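You operate a simulated robot arm through the tools that you are given. There is no shell and no other tool. Be economical: measure what you need, move in short steps, check, and stop when the job is done.

The job below is to be done with a simulated robot arm. You get a single attempt, and the scene is never put back.

Task
Fetch the yellow wiping pad from the packing bench top and set it on the sorting table top. Set the left bin divider to 22 cm. Turn the resale count knob to 2. Set the centre bin divider to 22 cm. Turn the repair count knob to 2. Close the lower drawer. Put one of the route markers from the shelf v27 on the band slot. Put the grey tube on the shelf v91. Fetch the felt block and set it on the ledge of the wooden board. Open the waste bin lid. Do these in any order. Set down upright: felt block.

It is judged by the outcome, as a careful person would: the job done as asked, and still so three seconds after it is handed in. It fails if anything else is knocked over, pushed out of place, dropped, spilled or broken. A push-on lid holds only when it is set on centred and level and pressed home; a screw cap is set on level and turned clockwise until tight.

Robot
A 7-joint arm with a two-finger gripper on a trunk, on a base that drives. Base frame: it is fixed to the floor where the robot stands at the start and does not move with it; the origin is under the middle of the robot, x ahead of it, y to its left, z up; the surface under the hand at the start is at about z = 0.88. Units: m, rad, N and s.
With the tool pointing down near the work surface it reaches from about 0.32 to 0.8 m from the robot's upright axis, wherever it stands. Its first joint turns from -2.897 to 2.897 rad. Places, roughly: band slot (18x26 cm) [-2.36, 4.5, 0.8]; bin divider [-5.1, 4.5, 0.4]; felt block (8x5x6 cm) [0.5, -0.5, 0.9]; grey tube (6x6x15 cm) [-3.7, 4.6, 0.9]; ledge of the wooden board (18x18 cm) [0.66, -0.02, 0.96]; lower drawer [-3.9, 4.3, 0.3]; repair count knob [-4.8, 4.3, 0.8]; resale count knob [-5.1, 4.3, 0.8]; route marker [-3.75, 4.5, 0.75]; shelf V91 [-4.9, 4.6, 1.3]; sorting table top [0.8, 2.8, 0.8]; waste bin lid [-0.8, -1.7, 0.7]; wiping pad [0.5, 0.25, 1]. Payload 2.45 kg.
The tool frame sits at the grasp point between the pads (the TCP): z along the fingers, y along the line on which they close. The tips reach 0.027 m beyond it. The gripper opens to 0.08 m. The gripper's body begins 0.054 m behind the TCP.
Orientation is that of the tool frame in the base frame, as a unit quaternion [x, y, z, w]. With the fingers straight down and closing along the base's y, the tool's x points along the base's -x, its y along +y and its z along -z.

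Tools
- The arm moves only by the tool nudge_tool. Its argument "increments" is a list of rows, each a list of 3 entries, a list of its own where there are three numbers: the turn, a rotation vector about the tool's x, y, z in rad, then the shift along the tool's x, y, z in m, then the opening, from 0 (shut) to 1 (fully open). In form: [[[wx, wy, wz], [x, y, z], jaw], ...]. A call has 1 to 12 rows; each row is the pose to reach, as a shift and turn from the pose commanded when the call began, along the tool's axes at that moment. Rows are played at 5 a second. More than 0.05 m and 0.15 rad between two rows, or a gripper value outside its range, and nothing of the call is played. Where a pose cannot be reached the arm comes as near as it can. A force on the tool above 40 N (or 10 N above the force at the start of the call, whichever is more), or a blocked arm, ends the call early, and 0.2 s more pass. The fingers move at their own pace (about 0.153 m/s each) and stop on an object; they squeeze with about 36 N. The grip force told is the motor's: it shows also when the fingers shut on nothing. Time passes only in rows, and 0.2 s behind the last, so rows that repeat a pose let the fingers close. The reply holds the time, the measured pose of the TCP, the force on the tool along the base axes, the opening and the grip force, in the units named above and with some noise, with the torque about the TCP (base axes, N m) and any sound that the robot's microphone picked up.
- Cameras (640 x 400 px; columns grow to the right, rows downward): "scene" is now at [0.0568, 0.1288, 1.639]; the picture's right is [-0.14, -0.99, 0.00], its down [-0.79, 0.11, -0.60] and it looks along [0.59, -0.08, -0.80] (base axes); focal length 248 px, centre (320, 200). "wrist" rides on the gripper at [0.063, 0.012, -0.079] in the tool frame; the picture's right is [-0.19, 0.98, 0.00], its down [-0.72, -0.14, -0.68] and it looks along [-0.67, -0.13, 0.73] (tool axes); focal length 226 px, centre (320, 200). There is no depth. A picture from a camera that has moved, and an enlarged one, comes with that camera's place and axes in the base frame and with its lens.
- capture(camera): a new picture of that camera. It takes no simulated time.
- lift_body(by): slides the trunk up (or, below 0, down) by that many m; the arm and the scene camera ride with it, the base frame stays. It gives what a move gives, with no picture.
- steer(legs): drives the robot by 1 to 6 legs, each [ahead, turn to the left] in m and rad, along the robot's own axes; the way and the turn of a leg run together, so that a leg with both is an arc; at most 1.5 m and 3.142 rad a leg. The arm and the cameras ride along, it lands a little off, and it stops where it bumps. It gives what a move gives.
- aim_head(pan, tilt): turns the head with the scene camera to pan (to the left, within 2.094 rad either way) and tilt (down, from -0.506 to 1.204), counted from straight ahead of the robot. It gives what a move gives.
- inspect(camera, box): a new picture of the part [left, top, right, bottom] of that camera's present view, enlarged. It takes no simulated time.
- job_done(): hands the job in; it is judged then, once.

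Go step by step. Nothing tells you exact positions but the pictures and the camera data: compare them with the known pose of the tool, close in by small moves and look again before you grip or let go. The budget is 207 turns and 184 pictures, counting those below and the enlarged ones. Unless the task says otherwise, let go and move clear before handing in.

The tools are called after "Emit:" as name(argument=value, ...) on one line, values as JSON. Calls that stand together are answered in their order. nudge_tool: Moves the arm, as the interface text tells. Its arguments: {"type":"object","properties":{"increments":{"type":"array","items":{"type":"array"}}},"required":["increments"]} The other tools are called the same way: lift_body (by) slides the trunk up or down; steer (legs) drives the base; aim_head (pan, tilt) turns the head that bears the scene camera; capture (camera) takes a picture; inspect (camera, box) takes an enlarged picture of a part of a camera's view; job_done () hands the job in.

At the start:

```text
time_s: 0.0
tool_pos: [0.5117, 0.0305, 1.1719]
ee_rot: [0.0, 1.0, 0.0, 0.0]
force: [-0.2, -0.2, -0.9]
moment: [0.0, 0.0, 0.0]
gripper_width: 0.08
grasp_force: 0.0
trunk travel left (down, up): [-0.275, 0.265]
robot x, y, heading: [0.0055, -0.0029, -0.003]
head pan, tilt: [-0.138, 0.929]
```

scene: 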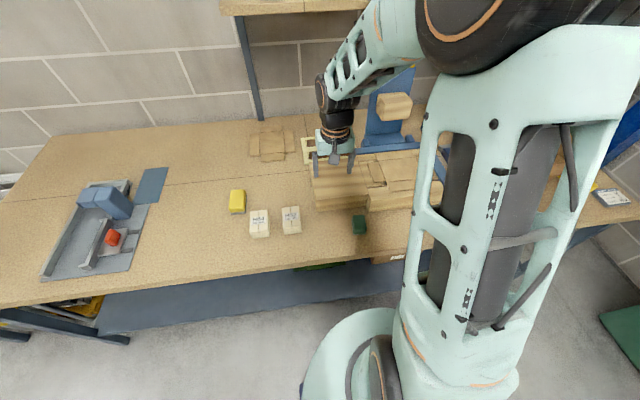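
wrist: 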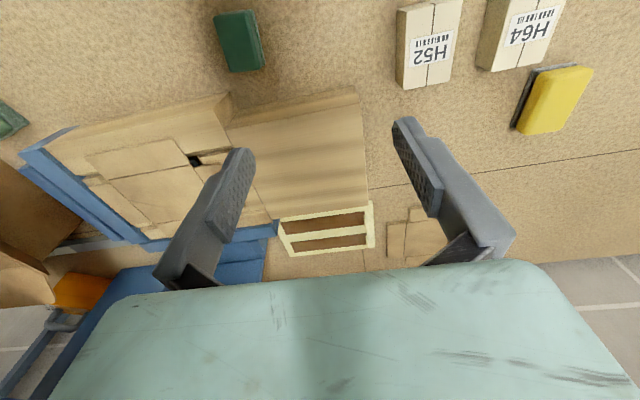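

I see the packing bench with the yellow pad, two parcels, a green block and the wooden assembly under the arm. First I'll look around with the head before moving anything.

Emit:
aim_head(pan=-0.7, tilt=0.7)

Emit:
capture(camera="scene")

Emit:
aim_head(pan=0.3, tilt=0.7)

Emit:
capture(camera="scene")

Emit:
aim_head(pan=1.6, tilt=0.3)

Emit:
capture(camera="scene")

Emit:
aim_head(pan=-2.0, tilt=0.5)

Emit:
capture(camera="scene")

```text
time_s: 1.0
tool_pos: [0.5111, 0.0315, 1.1713]
ee_rot: [0.0, 1.0, -0.001, 0.0]
force: [-0.1, 0.9, -0.1]
moment: [0.03, -0.02, -0.04]
gripper_width: 0.0802
grasp_force: 0.1
trunk travel left (down, up): [-0.275, 0.265]
robot x, y, heading: [0.0014, 0.0026, -0.004]
head pan, tilt: [-0.7, 0.7]
```

```text
181 pictures are left
camera scene: at [0.0486, 0.0844, 1.6572], right [-0.64, -0.77, 0.0], down [-0.49, 0.41, -0.76], along [0.59, -0.49, -0.64], focal length 248 px, centre (320, 200)
```

scene: 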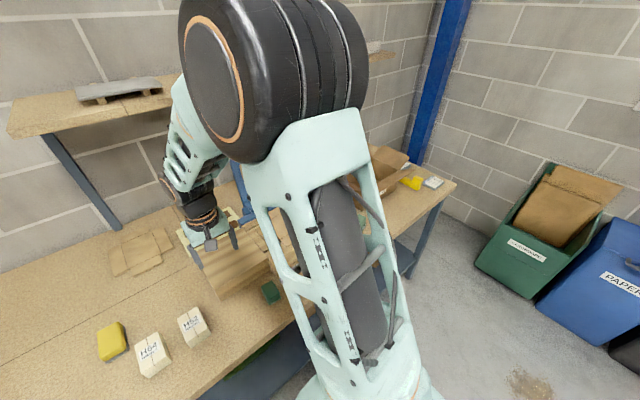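

```text
time_s: 2.2
tool_pos: [0.5111, 0.031, 1.1714]
ee_rot: [0.0, 1.0, -0.001, 0.0]
force: [0.7, 0.5, 0.1]
moment: [0.0, -0.03, -0.02]
gripper_width: 0.0801
grasp_force: 0.0
trunk travel left (down, up): [-0.275, 0.265]
robot x, y, heading: [-0.0001, 0.0025, 0.003]
head pan, tilt: [0.3, 0.7]
```

```text
180 pictures are left
camera scene: at [0.0647, 0.1641, 1.6572], right [0.29, -0.96, 0.0], down [-0.62, -0.19, -0.76], along [0.73, 0.23, -0.64], focal length 248 px, centre (320, 200)
```

scene: 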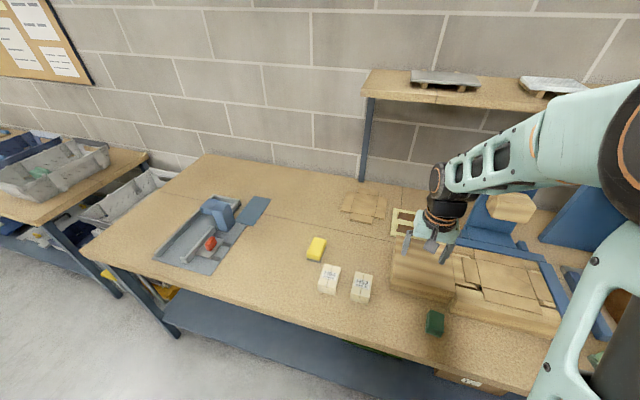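

```text
time_s: 3.7
tool_pos: [0.5108, 0.0314, 1.1706]
ee_rot: [0.0, 1.0, 0.0, -0.001]
force: [0.0, -0.3, -0.1]
moment: [0.01, -0.03, -0.01]
gripper_width: 0.0799
grasp_force: 0.2
trunk travel left (down, up): [-0.275, 0.265]
robot x, y, heading: [0.0003, -0.0008, -0.0]
head pan, tilt: [1.6, 0.3]
```

```text
179 pictures are left
camera scene: at [-0.0191, 0.2324, 1.6933], right [1.0, 0.03, 0.0], down [0.01, -0.3, -0.96], along [-0.03, 0.95, -0.3], focal length 248 px, centre (320, 200)
```

scene: 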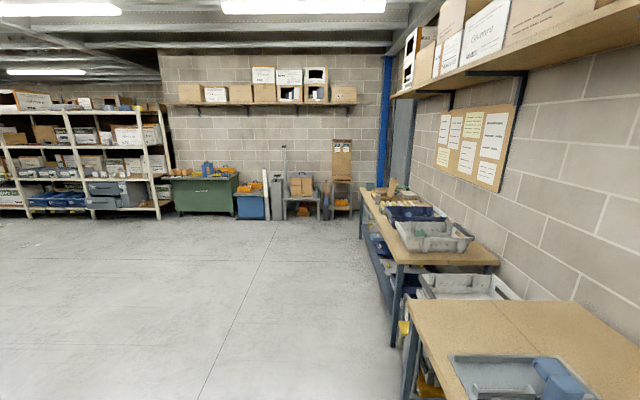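

```text
time_s: 6.7
tool_pos: [0.5117, 0.031, 1.1725]
ee_rot: [0.0, 1.0, 0.0, 0.0]
force: [0.3, -0.3, 1.1]
moment: [-0.03, -0.02, 0.0]
gripper_width: 0.0801
grasp_force: 0.0
trunk travel left (down, up): [-0.275, 0.265]
robot x, y, heading: [-0.0025, 0.0014, 0.003]
head pan, tilt: [-2.0, 0.499]
```

```text
178 pictures are left
camera scene: at [-0.0543, 0.0563, 1.675], right [-0.91, 0.42, 0.0], down [0.2, 0.44, -0.88], along [-0.37, -0.8, -0.48], focal length 248 px, centre (320, 200)
```

scene: 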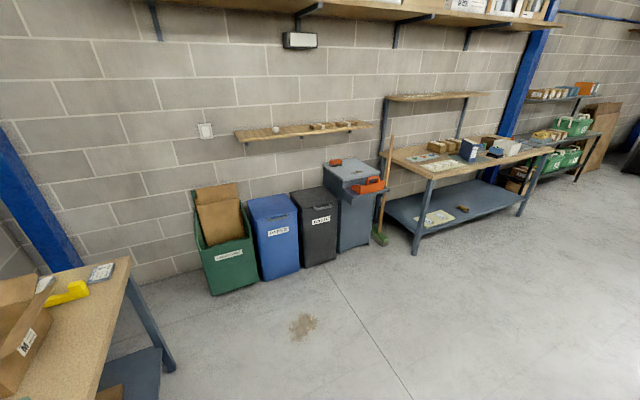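

Now inspecting the bin labels, and the right side of the bench past the arm.

Emit:
inspect(camera="scene", box=[190, 130, 400, 300])

Emit:
lift_body(by=0.15)

Emit:
aim_head(pan=-1.1, tilt=0.8)

Emit:
capture(camera="scene")

Emit:
capture(camera="wrist")

```text
2.35 times, centred on (295, 215) of scene
camera zoom: at [-0.0543, 0.0563, 1.675], right [-0.91, 0.42, 0.0], down [0.2, 0.44, -0.88], along [-0.37, -0.8, -0.48], focal length 583 px, centre (379, 165)
```

zoom: 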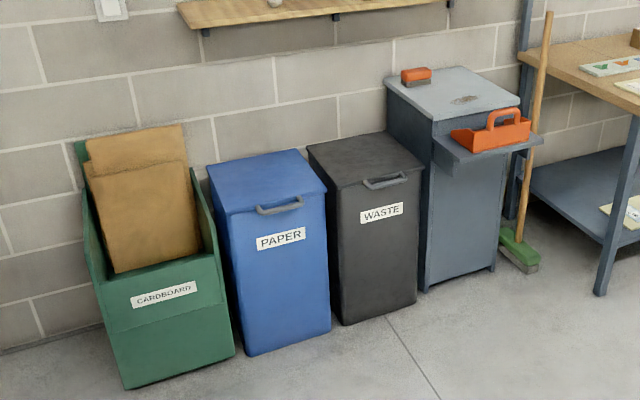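

```text
time_s: 8.5
tool_pos: [0.5117, 0.0309, 1.3214]
ee_rot: [0.0, 1.0, 0.0, -0.001]
force: [-0.6, 0.0, -0.1]
moment: [-0.01, -0.02, 0.0]
gripper_width: 0.0798
grasp_force: 0.1
trunk travel left (down, up): [-0.425, 0.115]
robot x, y, heading: [-0.002, 0.0008, -0.0]
head pan, tilt: [-2.0, 0.499]
```

```text
time_s: 9.7
tool_pos: [0.5108, 0.0305, 1.3214]
ee_rot: [0.0, 1.0, 0.0, 0.0]
force: [-0.6, -0.7, 1.1]
moment: [-0.04, -0.01, -0.02]
gripper_width: 0.08
grasp_force: 0.0
trunk travel left (down, up): [-0.425, 0.115]
robot x, y, heading: [0.0011, -0.0012, -0.004]
head pan, tilt: [-1.1, 0.799]
```

```text
176 pictures are left
camera scene: at [0.0202, 0.0671, 1.799], right [-0.89, -0.45, 0.0], down [-0.33, 0.64, -0.7], along [0.32, -0.62, -0.72], focal length 248 px, centre (320, 200)
```

scene: 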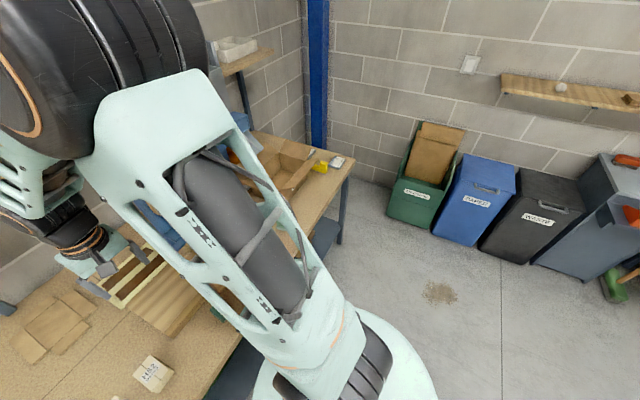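

```text
175 pictures are left
camera wrist: at [0.4472, 0.0438, 1.4019], right [0.19, 0.98, 0.0], down [0.72, -0.14, 0.68], along [0.67, -0.13, -0.73], focal length 226 px, centre (320, 200)
```

wrist: 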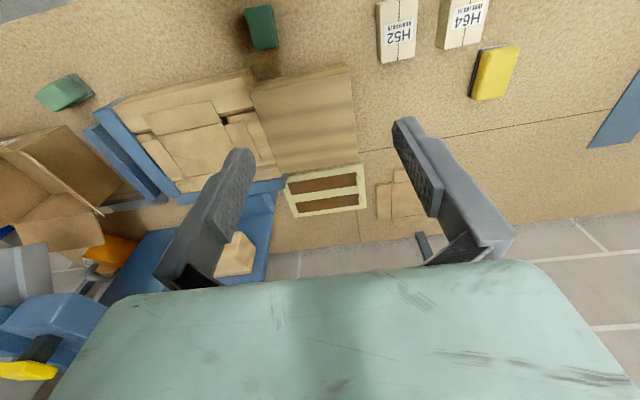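

The felt block should be the lighter green one near (0.50, -0.50). I'll zoom on it and the wooden board.

Emit:
inspect(camera="wrist", box=[0, 40, 200, 165])

Emit:
inspect(camera="wrist", box=[140, 0, 400, 220])

Emit:
nudge_tool(increments=[[[0, 0, 0], [0, -0.05, 0], 1], [[0, 0, 0], [0.0, -0.1, 0], 1], [[0, 0, 0], [0.0, -0.15, 0], 1], [[0, 0, 0], [0.0, -0.2, 0], 1], [[0, 0, 0], [0.0, -0.25, 0], 1], [[0, 0, 0], [0.0, -0.3, 0], 1], [[0, 0, 0], [0.0, -0.35, 0], 1], [[0, 0, 0], [0.0, -0.4, 0], 1]])

Emit:
capture(camera="wrist")

Emit:
aim_head(pan=0.0, tilt=0.9)

Emit:
capture(camera="scene")

```text
3.20 times, centred on (100, 102) of wrist
camera zoom: at [0.4472, 0.0438, 1.4019], right [0.19, 0.98, 0.0], down [0.72, -0.14, 0.68], along [0.67, -0.13, -0.73], focal length 723 px, centre (1024, 512)
```

zoom: 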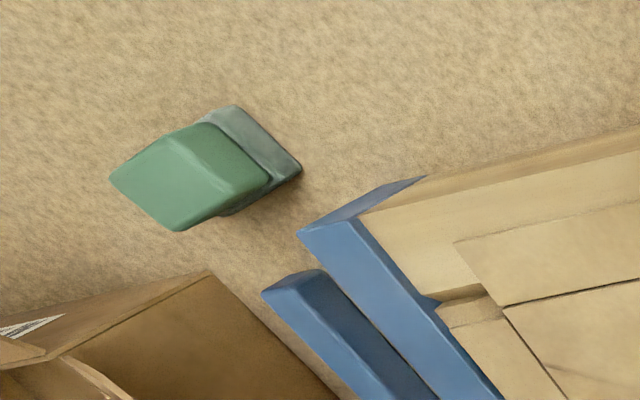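

```text
1.82 times, centred on (270, 110) of wrist
camera zoom: at [0.4472, 0.0438, 1.4019], right [0.19, 0.98, 0.0], down [0.72, -0.14, 0.68], along [0.67, -0.13, -0.73], focal length 411 px, centre (411, 364)
```

zoom: 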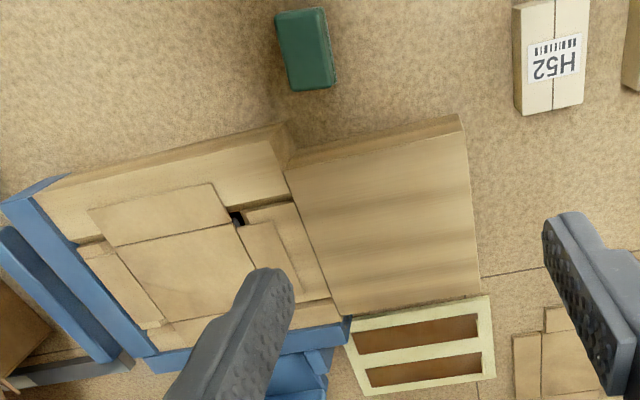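

```text
time_s: 11.5
tool_pos: [0.5127, -0.373, 1.3226]
ee_rot: [0.001, 1.0, 0.002, 0.0]
force: [0.2, 0.3, -1.5]
moment: [0.04, 0.01, -0.01]
gripper_width: 0.0799
grasp_force: 0.1
trunk travel left (down, up): [-0.425, 0.115]
robot x, y, heading: [0.0016, -0.002, -0.004]
head pan, tilt: [-1.1, 0.799]
```

```text
172 pictures are left
camera wrist: at [0.4495, -0.3595, 1.4028], right [0.19, 0.98, 0.0], down [0.72, -0.14, 0.68], along [0.67, -0.13, -0.73], focal length 226 px, centre (320, 200)
```

wrist: 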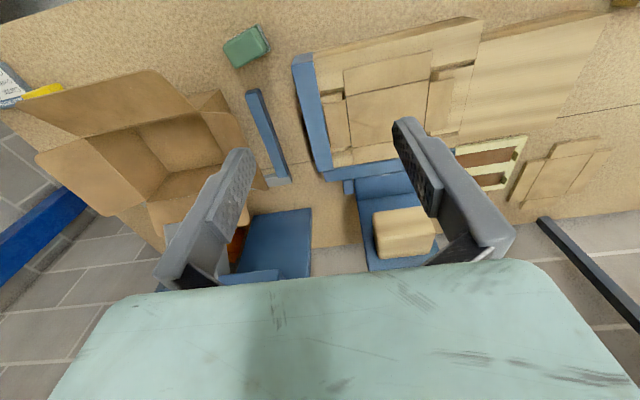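

```text
time_s: 12.8
tool_pos: [0.5125, -0.3696, 1.3232]
ee_rot: [0.0, 1.0, 0.0, 0.0]
force: [0.0, 0.2, 0.3]
moment: [-0.03, 0.02, 0.02]
gripper_width: 0.0798
grasp_force: 0.0
trunk travel left (down, up): [-0.425, 0.115]
robot x, y, heading: [-0.0, -0.0028, -0.004]
head pan, tilt: [0.0, 0.901]
```

```text
171 pictures are left
camera scene: at [0.0591, 0.1389, 1.7911], right [0.0, -1.0, 0.0], down [-0.78, 0.0, -0.62], along [0.62, 0.0, -0.78], focal length 248 px, centre (320, 200)
```

scene: 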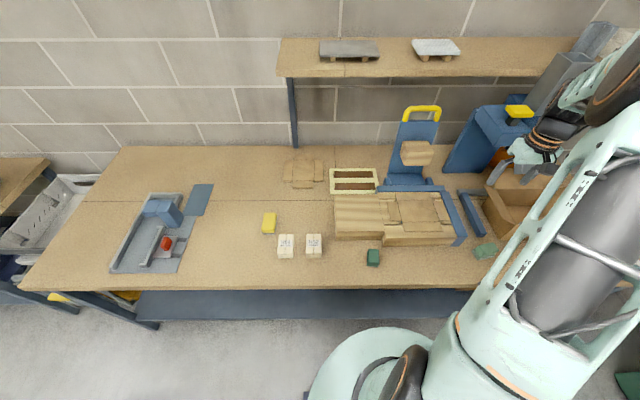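

Emit:
inspect(camera="wrist", box=[200, 10, 300, 75])

Emit:
inspect(camera="scene", box=[320, 170, 520, 290])

Emit:
inspect(camera="scene", box=[220, 170, 420, 290])

```text
6.15 times, centred on (250, 42) of wrist
camera zoom: at [0.4492, -0.3569, 1.4033], right [0.19, 0.98, 0.0], down [0.72, -0.14, 0.68], along [0.67, -0.13, -0.73], focal length 1391 px, centre (751, 1169)
```

zoom: 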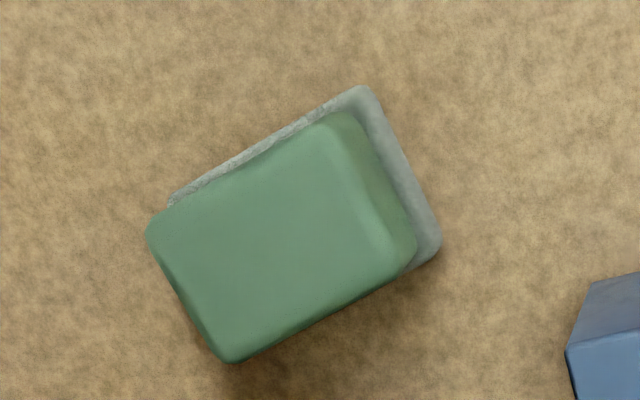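

```text
3.20 times, centred on (420, 230) of scene
camera zoom: at [0.0591, 0.1389, 1.7911], right [0.0, -1.0, 0.0], down [-0.78, 0.0, -0.62], along [0.62, 0.0, -0.78], focal length 793 px, centre (0, 104)
```

zoom: 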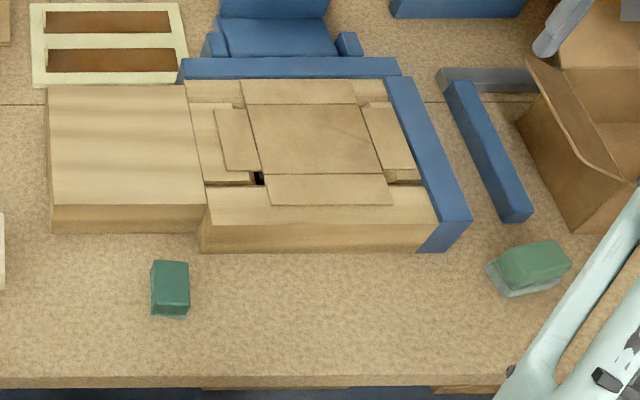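

```text
3.20 times, centred on (320, 230) of scene
camera zoom: at [0.0591, 0.1389, 1.7911], right [0.0, -1.0, 0.0], down [-0.78, 0.0, -0.62], along [0.62, 0.0, -0.78], focal length 793 px, centre (320, 104)
```

zoom: 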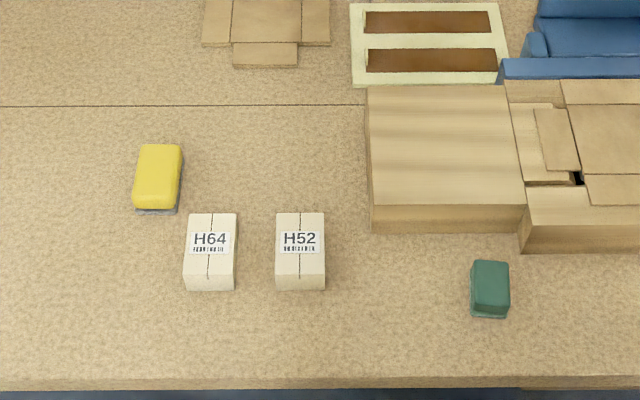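

The felt block stands felt-down at about (0.498, -0.499), yawed ~10°, so I rotate the gripper to close across its 5 cm side and hover over it.

Emit:
nudge_tool(increments=[[[0, 0, 0.14], [0.002, -0.013, 0], 1], [[0, 0, 0.28], [0.003, -0.026, 0], 1], [[0, 0, 0.42], [0.004, -0.039, 0], 1], [[0, 0, 0.56], [0.006, -0.052, 0], 1], [[0, 0, 0.7], [0.007, -0.065, 0], 1], [[0, 0, 0.84], [0.008, -0.078, 0], 1], [[0, 0, 0.98], [0.01, -0.091, 0], 1], [[0, 0, 1.12], [0.012, -0.104, 0], 1], [[0, 0, 1.26], [0.014, -0.117, 0.03], 1], [[0, 0, 1.4], [0.0145, -0.129, 0.06], 1]])

Emit:
capture(camera="wrist")

```text
time_s: 15.0
tool_pos: [0.4978, -0.4981, 1.2606]
ee_rot: [0.645, 0.764, -0.001, 0.001]
force: [0.2, 0.3, -0.2]
moment: [0.05, -0.03, -0.01]
gripper_width: 0.0801
grasp_force: 0.2
trunk travel left (down, up): [-0.425, 0.115]
robot x, y, heading: [-0.0018, 0.0016, 0.002]
head pan, tilt: [0.0, 0.901]
```

```text
167 pictures are left
camera wrist: at [0.498, -0.4328, 1.3415], right [1.0, -0.03, 0.0], down [-0.02, -0.73, 0.68], along [-0.02, -0.68, -0.73], focal length 226 px, centre (320, 200)
```

wrist: 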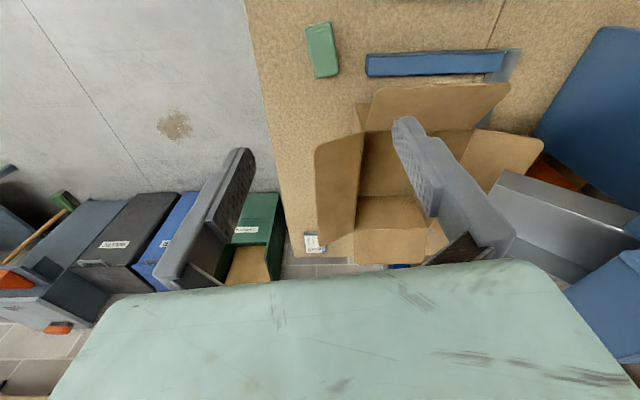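

Emit:
nudge_tool(increments=[[[0, 0, -0.02], [0.004, 0, 0.05], 1], [[0, 0, -0.03], [0.005, 0, 0.1], 1], [[0, 0, -0.03], [0.005, 0, 0.15], 1], [[0, 0, -0.03], [0.005, 0, 0.2], 1]])

Emit:
capture(camera="wrist")

Emit:
aim_head(pan=-0.7, tilt=0.9)

Emit:
capture(camera="scene")

```text
refused: row 1 steps farther than a row can; nothing moved
```

```text
166 pictures are left
camera wrist: at [0.498, -0.4328, 1.3415], right [1.0, -0.03, 0.0], down [-0.02, -0.73, 0.68], along [-0.02, -0.68, -0.73], focal length 226 px, centre (320, 200)
```

wrist: 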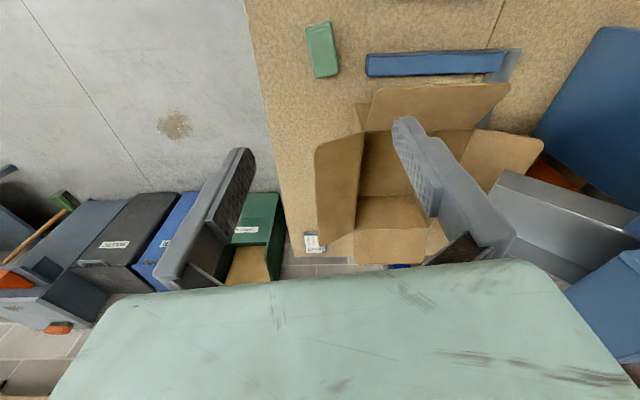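

```text
time_s: 16.1
tool_pos: [0.4955, -0.4965, 1.2624]
ee_rot: [0.643, 0.766, 0.001, -0.001]
force: [0.1, 0.1, 0.2]
moment: [0.01, -0.02, 0.0]
gripper_width: 0.0798
grasp_force: 0.1
trunk travel left (down, up): [-0.425, 0.115]
robot x, y, heading: [0.0004, 0.0022, -0.002]
head pan, tilt: [-0.7, 0.901]
```

```text
165 pictures are left
camera scene: at [0.0415, 0.0902, 1.7911], right [-0.64, -0.77, 0.0], down [-0.6, 0.5, -0.62], along [0.48, -0.4, -0.78], focal length 248 px, centre (320, 200)
```

scene: 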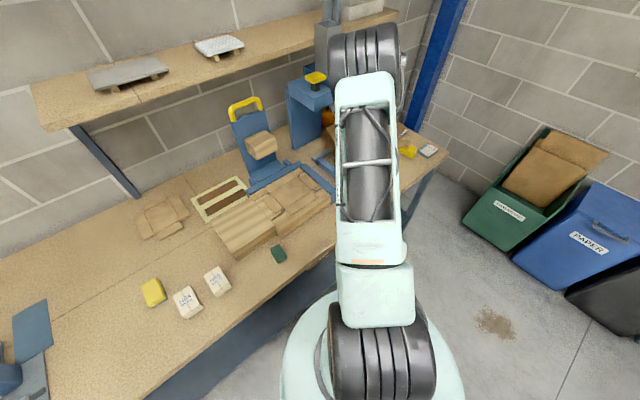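

The row was a hair too long; I'll descend in 0.045 m steps.

Emit:
nudge_tool(increments=[[[0, 0, -0.01], [0.002, 0, 0.045], 1], [[0, 0, -0.02], [0.004, 0, 0.09], 1], [[0, 0, -0.03], [0.005, 0, 0.135], 1], [[0, 0, -0.03], [0.005, 0, 0.18], 1], [[0, 0, -0.03], [0.005, 0, 0.22], 1]])

Emit:
capture(camera="wrist")

```text
time_s: 17.3
tool_pos: [0.4966, -0.4919, 1.0432]
ee_rot: [0.632, 0.775, 0.0, 0.0]
force: [0.4, 0.1, -0.4]
moment: [0.0, 0.02, -0.02]
gripper_width: 0.0798
grasp_force: 0.0
trunk travel left (down, up): [-0.425, 0.115]
robot x, y, heading: [-0.0036, -0.0006, 0.002]
head pan, tilt: [-0.7, 0.901]
```

```text
164 pictures are left
camera wrist: at [0.4962, -0.4279, 1.124], right [1.0, 0.01, 0.0], down [0.0, -0.73, 0.68], along [0.0, -0.68, -0.73], focal length 226 px, centre (320, 200)
```

wrist: 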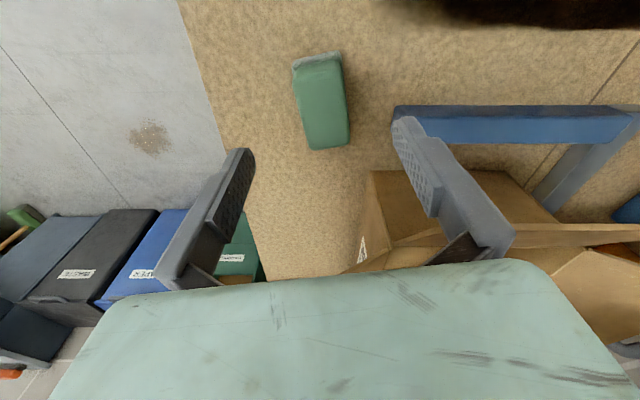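

The block is centred between the fingers and clear of the blue bar; descend and grip.

Emit:
nudge_tool(increments=[[[0, 0, 0.01], [0.003, 0.0, 0.045], 1], [[0, 0, 0.02], [0.004, 0, 0.09], 1], [[0, 0, 0.02], [0.004, 0, 0.122], 1], [[0, 0, 0.02], [0.004, 0, 0.122], 0.3], [[0, 0, 0.02], [0.004, 0, 0.122], 0.3], [[0, 0, 0.02], [0.004, 0, 0.122], 0.3]])

Emit:
capture(camera="wrist")

```text
time_s: 18.7
tool_pos: [0.4948, -0.4891, 0.919]
ee_rot: [0.64, 0.768, 0.0, 0.0]
force: [1.0, 0.2, 0.1]
moment: [0.03, 0.03, 0.02]
gripper_width: 0.0443
grasp_force: 35.7
trunk travel left (down, up): [-0.425, 0.115]
robot x, y, heading: [-0.0015, -0.0005, -0.0]
head pan, tilt: [-0.7, 0.901]
```

```text
163 pictures are left
camera wrist: at [0.495, -0.4237, 1.0007], right [1.0, -0.01, 0.0], down [-0.01, -0.73, 0.68], along [-0.01, -0.68, -0.73], focal length 226 px, centre (320, 200)
```

wrist: 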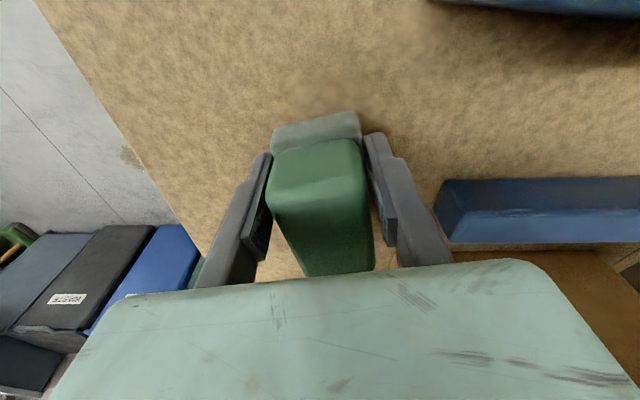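

Gripped. Lift and carry toward the ledge.

Emit:
nudge_tool(increments=[[[0, 0, 0], [0, 0, -0.045], 0.3], [[0, 0, 0], [0, 0, -0.09], 0.3], [[0, 0, 0], [0, 0, -0.135], 0.3], [[0, 0, 0], [0, 0, -0.18], 0.3], [[0, 0, 0], [0, 0, -0.225], 0.3]])

Emit:
nudge_tool(increments=[[[0, 0, 0], [0.043, 0.01, 0], 0.3], [[0, 0, 0], [0.086, 0.02, 0], 0.3], [[0, 0, 0], [0.13, 0.04, 0], 0.3], [[0, 0, 0], [0.173, 0.06, 0], 0.3], [[0, 0, 0], [0.215, 0.08, 0], 0.3], [[0, 0, 0], [0.255, 0.105, 0], 0.3], [[0, 0, 0], [0.295, 0.13, 0], 0.3], [[0, 0, 0], [0.335, 0.155, 0], 0.3], [[0, 0, 0], [0.37, 0.18, 0], 0.3], [[0, 0, 0], [0.405, 0.21, 0], 0.3], [[0, 0, 0], [0.432, 0.245, 0], 0.3]])

Emit:
capture(camera="wrist")

Emit:
capture(camera="scene")

```text
time_s: 19.9
tool_pos: [0.493, -0.4885, 1.1436]
ee_rot: [0.64, 0.769, 0.0, 0.001]
force: [0.6, 0.6, 0.4]
moment: [-0.02, 0.0, -0.02]
gripper_width: 0.0238
grasp_force: 0.0
trunk travel left (down, up): [-0.425, 0.115]
robot x, y, heading: [0.0015, 0.0004, -0.001]
head pan, tilt: [-0.7, 0.901]
```

```text
time_s: 22.3
tool_pos: [0.6598, -0.0207, 1.1431]
ee_rot: [0.641, 0.768, 0.0, -0.001]
force: [0.3, 1.1, 0.0]
moment: [-0.02, 0.04, 0.06]
gripper_width: 0.0239
grasp_force: 0.0
trunk travel left (down, up): [-0.425, 0.115]
robot x, y, heading: [-0.003, -0.0018, 0.002]
head pan, tilt: [-0.7, 0.901]
```

```text
162 pictures are left
camera wrist: at [0.6609, 0.0438, 1.2246], right [1.0, -0.01, 0.0], down [-0.01, -0.73, 0.68], along [-0.01, -0.68, -0.73], focal length 226 px, centre (320, 200)
```

wrist: 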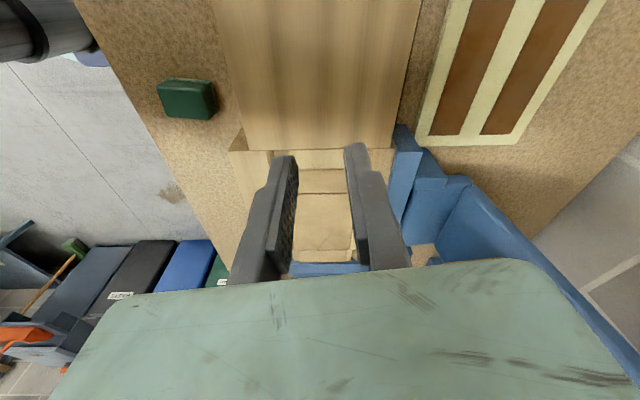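

```text
161 pictures are left
camera scene: at [0.0424, 0.0913, 1.7909], right [-0.64, -0.76, 0.0], down [-0.6, 0.5, -0.62], along [0.47, -0.4, -0.78], focal length 248 px, centre (320, 200)
```

scene: 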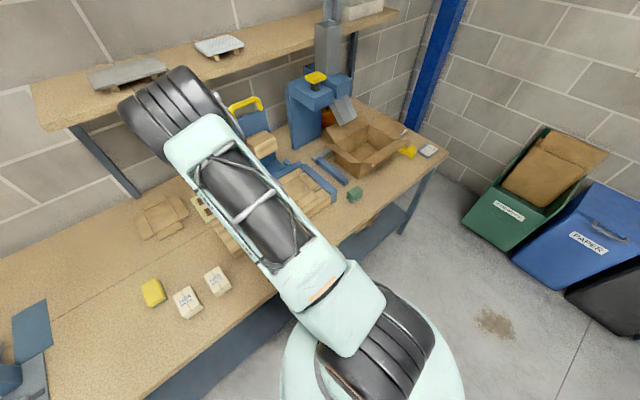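

The block slipped out when lifting and stayed upright on the bench. I go back with the jaws open and take it lower and with full closure.

Emit:
nudge_tool(increments=[[[0, 0, 0], [-0.043, -0.02, 0], 1], [[0, 0, 0], [-0.08, -0.05, 0], 1], [[0, 0, 0], [-0.115, -0.08, 0], 1], [[0, 0, 0], [-0.15, -0.11, 0], 1], [[0, 0, 0], [-0.185, -0.14, 0], 1], [[0, 0, 0], [-0.22, -0.17, 0], 1], [[0, 0, 0], [-0.255, -0.2, 0], 1], [[0, 0, 0], [-0.295, -0.22, 0], 1], [[0, 0, 0], [-0.34, -0.23, 0], 1], [[0, 0, 0], [-0.385, -0.238, 0], 1], [[0, 0, 0], [-0.432, -0.245, 0], 1]])

Emit:
nudge_tool(increments=[[[0, 0, 0], [0, 0, 0.045], 1], [[0, 0, 0], [0, 0, 0.09], 1], [[0, 0, 0], [0, 0, 0.12], 1]])

Emit:
capture(camera="wrist")

```text
time_s: 24.7
tool_pos: [0.4939, -0.4953, 1.1433]
ee_rot: [0.64, 0.768, 0.001, -0.001]
force: [0.4, -0.2, -0.4]
moment: [0.01, 0.0, 0.0]
gripper_width: 0.0799
grasp_force: 0.0
trunk travel left (down, up): [-0.425, 0.115]
robot x, y, heading: [-0.0, -0.0041, -0.001]
head pan, tilt: [-0.7, 0.901]
```

```text
time_s: 25.5
tool_pos: [0.4934, -0.4907, 1.0237]
ee_rot: [0.64, 0.768, -0.001, 0.0]
force: [-0.2, 0.8, 0.1]
moment: [0.04, -0.02, -0.01]
gripper_width: 0.08
grasp_force: 0.2
trunk travel left (down, up): [-0.425, 0.115]
robot x, y, heading: [0.0026, 0.0004, -0.001]
head pan, tilt: [-0.7, 0.901]
```

```text
160 pictures are left
camera wrist: at [0.4947, -0.4253, 1.1041], right [1.0, -0.01, 0.0], down [-0.01, -0.73, 0.68], along [-0.01, -0.68, -0.73], focal length 226 px, centre (320, 200)
```

wrist: 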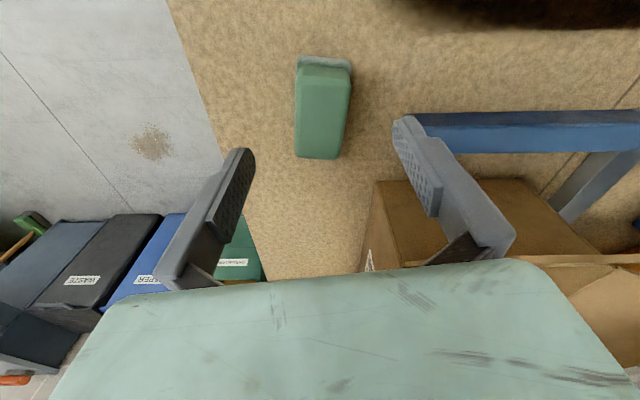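

Emit:
nudge_tool(increments=[[[0, 0, 0], [0, 0.003, 0.045], 1], [[0, 0, 0], [0, 0.003, 0.09], 1], [[0, 0, 0], [0, 0.003, 0.114], 1], [[0, 0, 0], [0, 0.003, 0.114], 0], [[0, 0, 0], [0, 0.003, 0.114], 0], [[0, 0, 0], [0, 0.003, 0.114], 0], [[0, 0, 0], [0, 0.003, 0.105], 0], [[0, 0, 0], [0, 0.003, 0.095], 0], [[0, 0, 0], [0, 0.003, 0.085], 0], [[0, 0, 0], [0, 0.003, 0.075], 0], [[0, 0, 0], [0, 0.003, 0.065], 0]])

Emit:
capture(camera="wrist")

```text
time_s: 27.9
tool_pos: [0.4987, -0.4889, 0.9585]
ee_rot: [0.64, 0.768, 0.0, 0.0]
force: [-0.9, -0.3, -0.1]
moment: [0.0, 0.02, -0.01]
gripper_width: 0.045
grasp_force: 35.7
trunk travel left (down, up): [-0.425, 0.115]
robot x, y, heading: [0.0002, 0.0016, -0.001]
head pan, tilt: [-0.7, 0.901]
```

```text
159 pictures are left
camera wrist: at [0.4983, -0.4232, 1.0398], right [1.0, -0.01, 0.0], down [-0.01, -0.73, 0.68], along [-0.01, -0.68, -0.73], focal length 226 px, centre (320, 200)
```

wrist: 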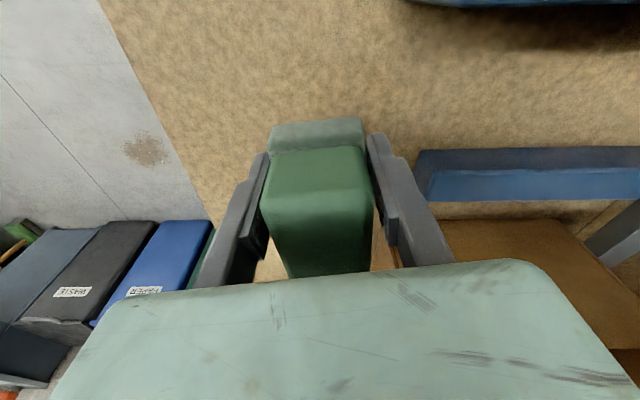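

Held now. Lift further in gentle steps, check the width, then carry.

Emit:
nudge_tool(increments=[[[0, 0, 0], [0, 0, -0.02], 0], [[0, 0, 0], [0, 0, -0.05], 0], [[0, 0, 0], [0, 0, -0.08], 0], [[0, 0, 0], [0, 0, -0.11], 0], [[0, 0, 0], [0, 0, -0.14], 0], [[0, 0, 0], [0, 0, -0.17], 0]])

Emit:
nudge_tool(increments=[[[0, 0, 0], [0.036, 0.01, 0], 0], [[0, 0, 0], [0.075, 0.02, 0], 0], [[0, 0, 0], [0.115, 0.036, 0], 0], [[0, 0, 0], [0.155, 0.053, 0], 0], [[0, 0, 0], [0.195, 0.07, 0], 0], [[0, 0, 0], [0.23, 0.093, 0], 0], [[0, 0, 0], [0.265, 0.116, 0], 0], [[0, 0, 0], [0.3, 0.14, 0], 0], [[0, 0, 0], [0.335, 0.165, 0], 0], [[0, 0, 0], [0.37, 0.19, 0], 0], [[0, 0, 0], [0.4, 0.215, 0], 0], [[0, 0, 0], [0.431, 0.245, 0], 0]])

Emit:
capture(camera="wrist")

```text
time_s: 29.3
tool_pos: [0.4983, -0.4897, 1.1301]
ee_rot: [0.641, 0.768, 0.001, -0.001]
force: [-0.3, 0.2, -0.3]
moment: [0.03, 0.01, -0.02]
gripper_width: 0.045
grasp_force: 36.2
trunk travel left (down, up): [-0.425, 0.115]
robot x, y, heading: [0.0001, 0.0012, 0.001]
head pan, tilt: [-0.7, 0.901]
```

```text
time_s: 31.9
tool_pos: [0.6621, -0.0181, 1.1258]
ee_rot: [0.64, 0.768, -0.002, 0.0]
force: [0.6, 0.2, -1.5]
moment: [-0.03, 0.02, 0.01]
gripper_width: 0.0445
grasp_force: 36.6
trunk travel left (down, up): [-0.425, 0.115]
robot x, y, heading: [0.0027, 0.0002, 0.001]
head pan, tilt: [-0.7, 0.901]
```

```text
158 pictures are left
camera wrist: at [0.6623, 0.0465, 1.2071], right [1.0, -0.01, 0.0], down [-0.01, -0.73, 0.68], along [-0.01, -0.68, -0.73], focal length 226 px, centre (320, 200)
```

wrist: 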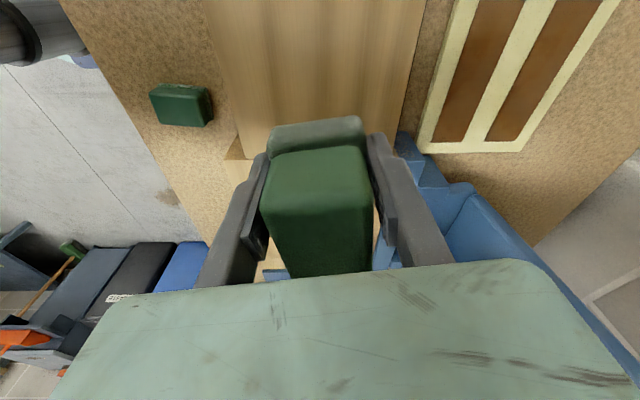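

Emit:
nudge_tool(increments=[[[0, 0, 0], [0, 0, 0.035], 0], [[0, 0, 0], [0, 0, 0.07], 0], [[0, 0, 0], [0, 0, 0.1], 0], [[0, 0, 0], [0, 0, 0.115], 0], [[0, 0, 0], [0, 0, 0.125], 0]])

Emit:
capture(camera="wrist")

```text
time_s: 33.1
tool_pos: [0.662, -0.02, 1.0037]
ee_rot: [0.64, 0.768, 0.0, 0.0]
force: [0.3, -0.4, -1.1]
moment: [0.01, -0.02, 0.01]
gripper_width: 0.0447
grasp_force: 36.1
trunk travel left (down, up): [-0.425, 0.115]
robot x, y, heading: [-0.0041, 0.0009, -0.003]
head pan, tilt: [-0.7, 0.901]
```

```text
157 pictures are left
camera wrist: at [0.6621, 0.0447, 1.0843], right [1.0, -0.01, 0.0], down [-0.01, -0.73, 0.68], along [-0.01, -0.68, -0.73], focal length 226 px, centre (320, 200)
```

wrist: 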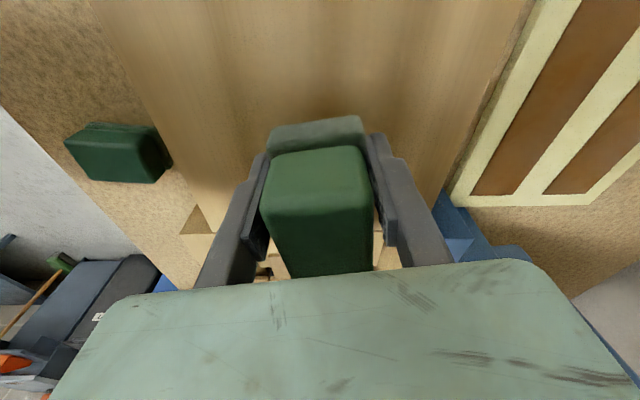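

Emit:
nudge_tool(increments=[[[0, 0, 0], [0, 0, 0.006], 0], [[0, 0, 0], [0, 0, 0.01], 0], [[0, 0, 0], [0, 0, 0.013], 0]])

```text
time_s: 33.9
tool_pos: [0.6614, -0.0202, 0.9916]
ee_rot: [0.64, 0.769, 0.0, 0.001]
force: [-0.2, -1.0, -1.3]
moment: [0.01, -0.01, 0.01]
gripper_width: 0.0444
grasp_force: 36.3
trunk travel left (down, up): [-0.425, 0.115]
robot x, y, heading: [-0.0015, 0.0006, 0.001]
head pan, tilt: [-0.7, 0.901]
```

Emit:
nudge_tool(increments=[[[0, 0, 0], [0, 0, 0.003], 0], [[0, 0, 0], [0, 0, 0.006], 0], [[0, 0, 0], [0, 0, 0.008], 0]])

Emit:
capture(camera="wrist")

```text
time_s: 34.7
tool_pos: [0.662, -0.0206, 0.9835]
ee_rot: [0.64, 0.768, 0.0, 0.0]
force: [0.0, 0.4, 0.1]
moment: [-0.01, 0.01, 0.02]
gripper_width: 0.0445
grasp_force: 36.4
trunk travel left (down, up): [-0.425, 0.115]
robot x, y, heading: [-0.0027, -0.0023, -0.002]
head pan, tilt: [-0.7, 0.901]
```

```text
156 pictures are left
camera wrist: at [0.662, 0.0446, 1.0641], right [1.0, -0.01, 0.0], down [-0.01, -0.73, 0.68], along [-0.01, -0.68, -0.73], focal length 226 px, centre (320, 200)
```

wrist: 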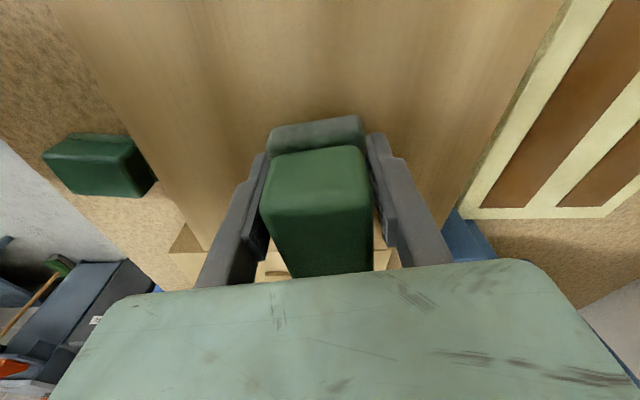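

Emit:
nudge_tool(increments=[[[0, 0, 0], [0, 0, 0.003], 0], [[0, 0, 0], [0, 0, 0.006], 0], [[0, 0, 0], [0, 0, 0.008], 0]])

Emit:
nudge_tool(increments=[[[0, 0, 0], [0, 0, 0.003], 0], [[0, 0, 0], [0, 0, 0.006], 0]])

```text
time_s: 35.3
tool_pos: [0.6641, -0.0208, 0.9827]
ee_rot: [0.64, 0.768, 0.003, 0.004]
force: [-4.6, 0.7, 21.2]
moment: [-0.06, 0.49, -0.19]
gripper_width: 0.0444
grasp_force: 36.2
trunk travel left (down, up): [-0.425, 0.115]
robot x, y, heading: [0.0023, 0.0004, 0.001]
head pan, tilt: [-0.7, 0.901]
stopped in row 3: the force on the tool passed its limit at 44 N (the readings are from after the stop); the commanded pose is now the measured one
```

```text
time_s: 35.8
tool_pos: [0.6661, -0.0208, 0.9821]
ee_rot: [0.641, 0.767, 0.004, 0.004]
force: [-5.1, 1.5, 19.6]
moment: [0.02, 0.59, -0.08]
gripper_width: 0.0443
grasp_force: 36.0
trunk travel left (down, up): [-0.425, 0.115]
robot x, y, heading: [-0.002, 0.0032, -0.004]
head pan, tilt: [-0.7, 0.901]
stopped in row 2: the force on the tool passed its limit at 44 N (the readings are from after the stop); the commanded pose is now the measured one
```

Contact. Relieve slightly, open, rise.

Emit:
nudge_tool(increments=[[[0, 0, 0], [0, 0, -0.001], 0], [[0, 0, 0], [0, 0, -0.001], 1], [[0, 0, 0], [0, 0, -0.001], 1], [[0, 0, 0], [0, 0, -0.04], 1], [[0, 0, 0], [0, 0, -0.08], 1], [[0, 0, 0], [0, 0, -0.12], 1]])

Emit:
capture(camera="wrist")

```text
time_s: 37.2
tool_pos: [0.6646, -0.0213, 1.1003]
ee_rot: [0.641, 0.768, 0.003, 0.004]
force: [-0.9, -0.6, 0.5]
moment: [0.01, -0.01, 0.02]
gripper_width: 0.0799
grasp_force: 0.1
trunk travel left (down, up): [-0.425, 0.115]
robot x, y, heading: [-0.002, 0.0018, -0.001]
head pan, tilt: [-0.7, 0.901]
```

```text
155 pictures are left
camera wrist: at [0.664, 0.0441, 1.1809], right [1.0, -0.01, 0.01], down [-0.02, -0.73, 0.68], along [0.0, -0.68, -0.73], focal length 226 px, centre (320, 200)
```

wrist: 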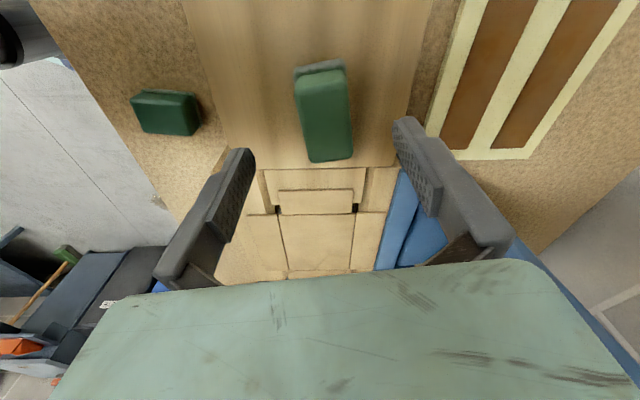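

Felt block placed. Now go above the yellow pad, rotating the gripper back to close along y.

Emit:
nudge_tool(increments=[[[0, 0, 0], [0, 0, -0.045], 1], [[0, 0, -0.1], [0.03, 0.002, -0.07], 1], [[0, 0, -0.2], [0.065, 0.004, -0.09], 1], [[0, 0, -0.34], [0.1, 0.006, -0.1], 1], [[0, 0, -0.48], [0.14, 0.008, -0.1], 1], [[0, 0, -0.62], [0.18, 0.01, -0.1], 1], [[0, 0, -0.76], [0.22, 0.013, -0.1], 1], [[0, 0, -0.9], [0.26, 0.016, -0.1], 1], [[0, 0, -1.04], [0.3, 0.019, -0.1], 1], [[0, 0, -1.18], [0.335, 0.022, -0.1], 1], [[0, 0, -1.3], [0.355, 0.025, -0.1], 1], [[0, 0, -1.39], [0.361, 0.026, -0.1], 1]])

Emit:
capture(camera="wrist")

Emit:
aim_head(pan=0.0, tilt=0.9)

Emit:
capture(camera="scene")

```text
time_s: 39.8
tool_pos: [0.6247, 0.3397, 1.1983]
ee_rot: [-0.001, 1.0, -0.001, 0.006]
force: [-0.5, 0.3, 0.9]
moment: [-0.01, 0.0, 0.0]
gripper_width: 0.08
grasp_force: 0.1
trunk travel left (down, up): [-0.425, 0.115]
robot x, y, heading: [-0.0014, 0.0021, -0.002]
head pan, tilt: [-0.7, 0.901]
```

```text
154 pictures are left
camera wrist: at [0.56, 0.3529, 1.2792], right [0.19, 0.98, 0.0], down [0.71, -0.14, 0.69], along [0.68, -0.13, -0.72], focal length 226 px, centre (320, 200)
```

wrist: 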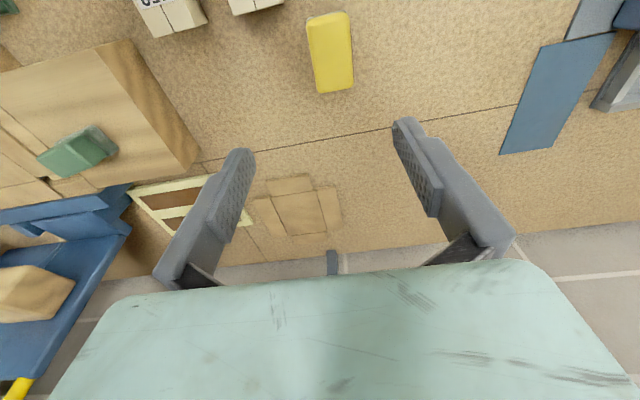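

```text
time_s: 40.9
tool_pos: [0.6243, 0.3387, 1.1995]
ee_rot: [0.0, 1.0, 0.0, 0.005]
force: [0.1, 0.2, -0.2]
moment: [0.01, 0.01, 0.01]
gripper_width: 0.0801
grasp_force: 0.0
trunk travel left (down, up): [-0.425, 0.115]
robot x, y, heading: [-0.0007, 0.0004, -0.0]
head pan, tilt: [0.0, 0.901]
```

```text
153 pictures are left
camera scene: at [0.0592, 0.1392, 1.791], right [0.0, -1.0, 0.0], down [-0.78, 0.0, -0.62], along [0.62, 0.0, -0.78], focal length 248 px, centre (320, 200)
```

scene: 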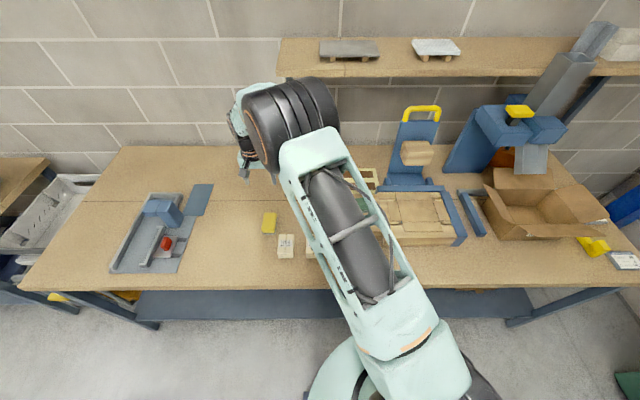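

The felt block stands upright on the ledge. The pad is at about (0.627, 0.354); descend on it.

Emit:
nudge_tool(increments=[[[0, 0, 0.02], [0, 0.014, 0.045], 1], [[0, 0, 0.05], [0, 0.014, 0.09], 1], [[0, 0, 0.05], [0, 0.014, 0.135], 1], [[0, 0, 0.05], [0, 0.014, 0.18], 1]])

Emit:
capture(camera="wrist")

```text
time_s: 41.9
tool_pos: [0.6278, 0.3543, 1.0182]
ee_rot: [0.025, 1.0, 0.0, 0.005]
force: [0.0, -0.1, 0.5]
moment: [0.0, -0.01, -0.03]
gripper_width: 0.08
grasp_force: 0.0
trunk travel left (down, up): [-0.425, 0.115]
robot x, y, heading: [-0.0024, -0.0013, -0.001]
head pan, tilt: [0.0, 0.901]
```

```text
152 pictures are left
camera wrist: at [0.5641, 0.3708, 1.0991], right [0.24, 0.97, 0.0], down [0.7, -0.18, 0.69], along [0.67, -0.17, -0.72], focal length 226 px, centre (320, 200)
```

wrist: 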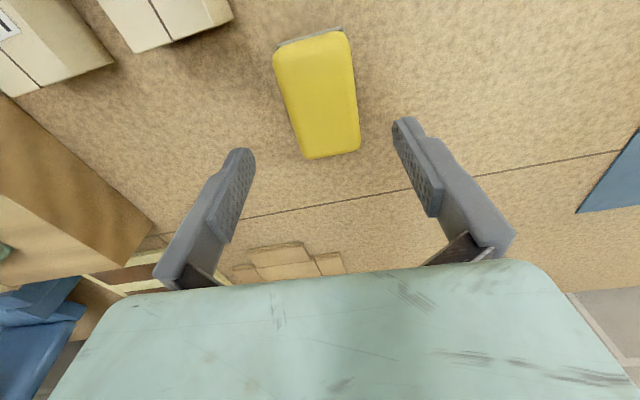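

Emit:
nudge_tool(increments=[[[0, 0, 0], [0.003, 0.0, 0.045], 1], [[0, 0, 0], [0.003, 0, 0.085], 1], [[0, 0, 0], [0.003, 0, 0.107], 1], [[0, 0, 0], [0.003, 0, 0.107], 0], [[0, 0, 0], [0.003, 0, 0.107], 0], [[0, 0, 0], [0.003, 0, 0.107], 0], [[0, 0, 0], [0.003, 0, 0.097], 0], [[0, 0, 0], [0.003, 0, 0.087], 0], [[0, 0, 0], [0.003, 0, 0.067], 0], [[0, 0, 0], [0.003, 0, 0.04], 0], [[0, 0, 0], [0.003, 0, 0.01], 0]])

Emit:
capture(camera="wrist")

```text
time_s: 44.2
tool_pos: [0.6239, 0.3519, 1.0082]
ee_rot: [0.025, 1.0, 0.0, 0.005]
force: [-1.1, -0.6, -0.3]
moment: [-0.03, 0.0, 0.0]
gripper_width: 0.0555
grasp_force: 36.2
trunk travel left (down, up): [-0.425, 0.115]
robot x, y, heading: [-0.0031, 0.0045, 0.004]
head pan, tilt: [0.0, 0.901]
```

```text
151 pictures are left
camera wrist: at [0.5597, 0.3693, 1.0897], right [0.24, 0.97, 0.0], down [0.7, -0.18, 0.69], along [0.67, -0.17, -0.73], focal length 226 px, centre (320, 200)
```

wrist: 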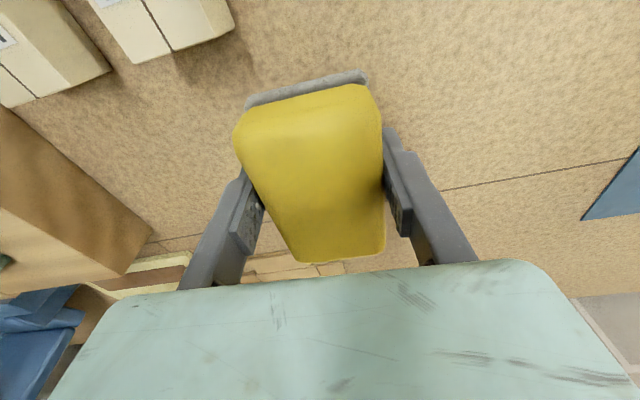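

Pad held. Raise and pull in, then drive to the sorting table.

Emit:
nudge_tool(increments=[[[0, 0, 0], [0, 0, -0.04], 0], [[0, 0, 0], [0, 0, -0.08], 0], [[0, 0, 0], [0, 0, -0.12], 0], [[0, 0, 0], [0.03, 0, -0.15], 0], [[0, 0, 0], [0.065, -0.02, -0.17], 0], [[0, 0, 0], [0.1, -0.04, -0.18], 0], [[0, 0, 0], [0.13, -0.07, -0.19], 0], [[0, 0, 0], [0.16, -0.1, -0.19], 0], [[0, 0, 0], [0.18, -0.14, -0.19], 0]])

Emit:
steer(legs=[[0, 1.571]])

Emit:
aim_head(pan=-0.3, tilt=0.5)

Emit:
capture(camera="scene")

```text
time_s: 46.2
tool_pos: [0.4348, 0.2184, 1.196]
ee_rot: [0.026, 1.0, 0.001, 0.005]
force: [0.0, -0.5, -0.6]
moment: [0.04, -0.01, -0.03]
gripper_width: 0.0551
grasp_force: 36.1
trunk travel left (down, up): [-0.425, 0.115]
robot x, y, heading: [0.0012, -0.0016, 0.003]
head pan, tilt: [0.0, 0.901]
```

```text
time_s: 50.6
tool_pos: [-0.2225, 0.4348, 1.1956]
ee_rot: [-0.69, 0.724, 0.004, 0.003]
force: [-0.4, -0.3, -1.2]
moment: [0.02, -0.02, 0.01]
gripper_width: 0.0555
grasp_force: 36.2
trunk travel left (down, up): [-0.425, 0.115]
robot x, y, heading: [0.0004, -0.0003, 1.576]
head pan, tilt: [0.0, 0.901]
```

```text
time_s: 51.5
tool_pos: [-0.2226, 0.4351, 1.1947]
ee_rot: [-0.69, 0.724, 0.004, 0.004]
force: [-0.3, -0.4, -1.9]
moment: [-0.03, -0.04, -0.05]
gripper_width: 0.0554
grasp_force: 36.1
trunk travel left (down, up): [-0.425, 0.115]
robot x, y, heading: [0.0007, -0.0036, 1.573]
head pan, tilt: [-0.3, 0.499]
```

```text
150 pictures are left
camera scene: at [-0.1103, 0.0662, 1.8248], right [0.96, -0.29, 0.0], down [-0.14, -0.46, -0.88], along [0.26, 0.84, -0.48], focal length 248 px, centre (320, 200)
```

scene: 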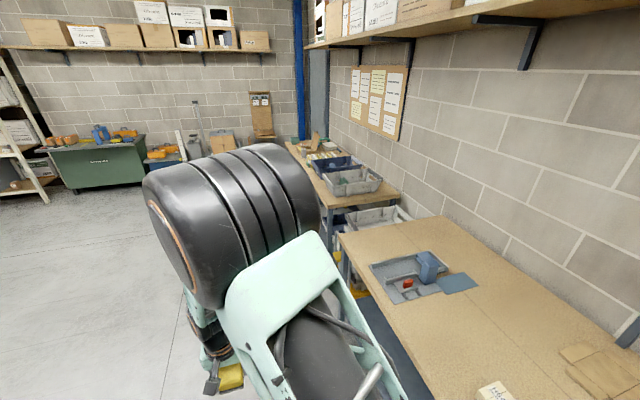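

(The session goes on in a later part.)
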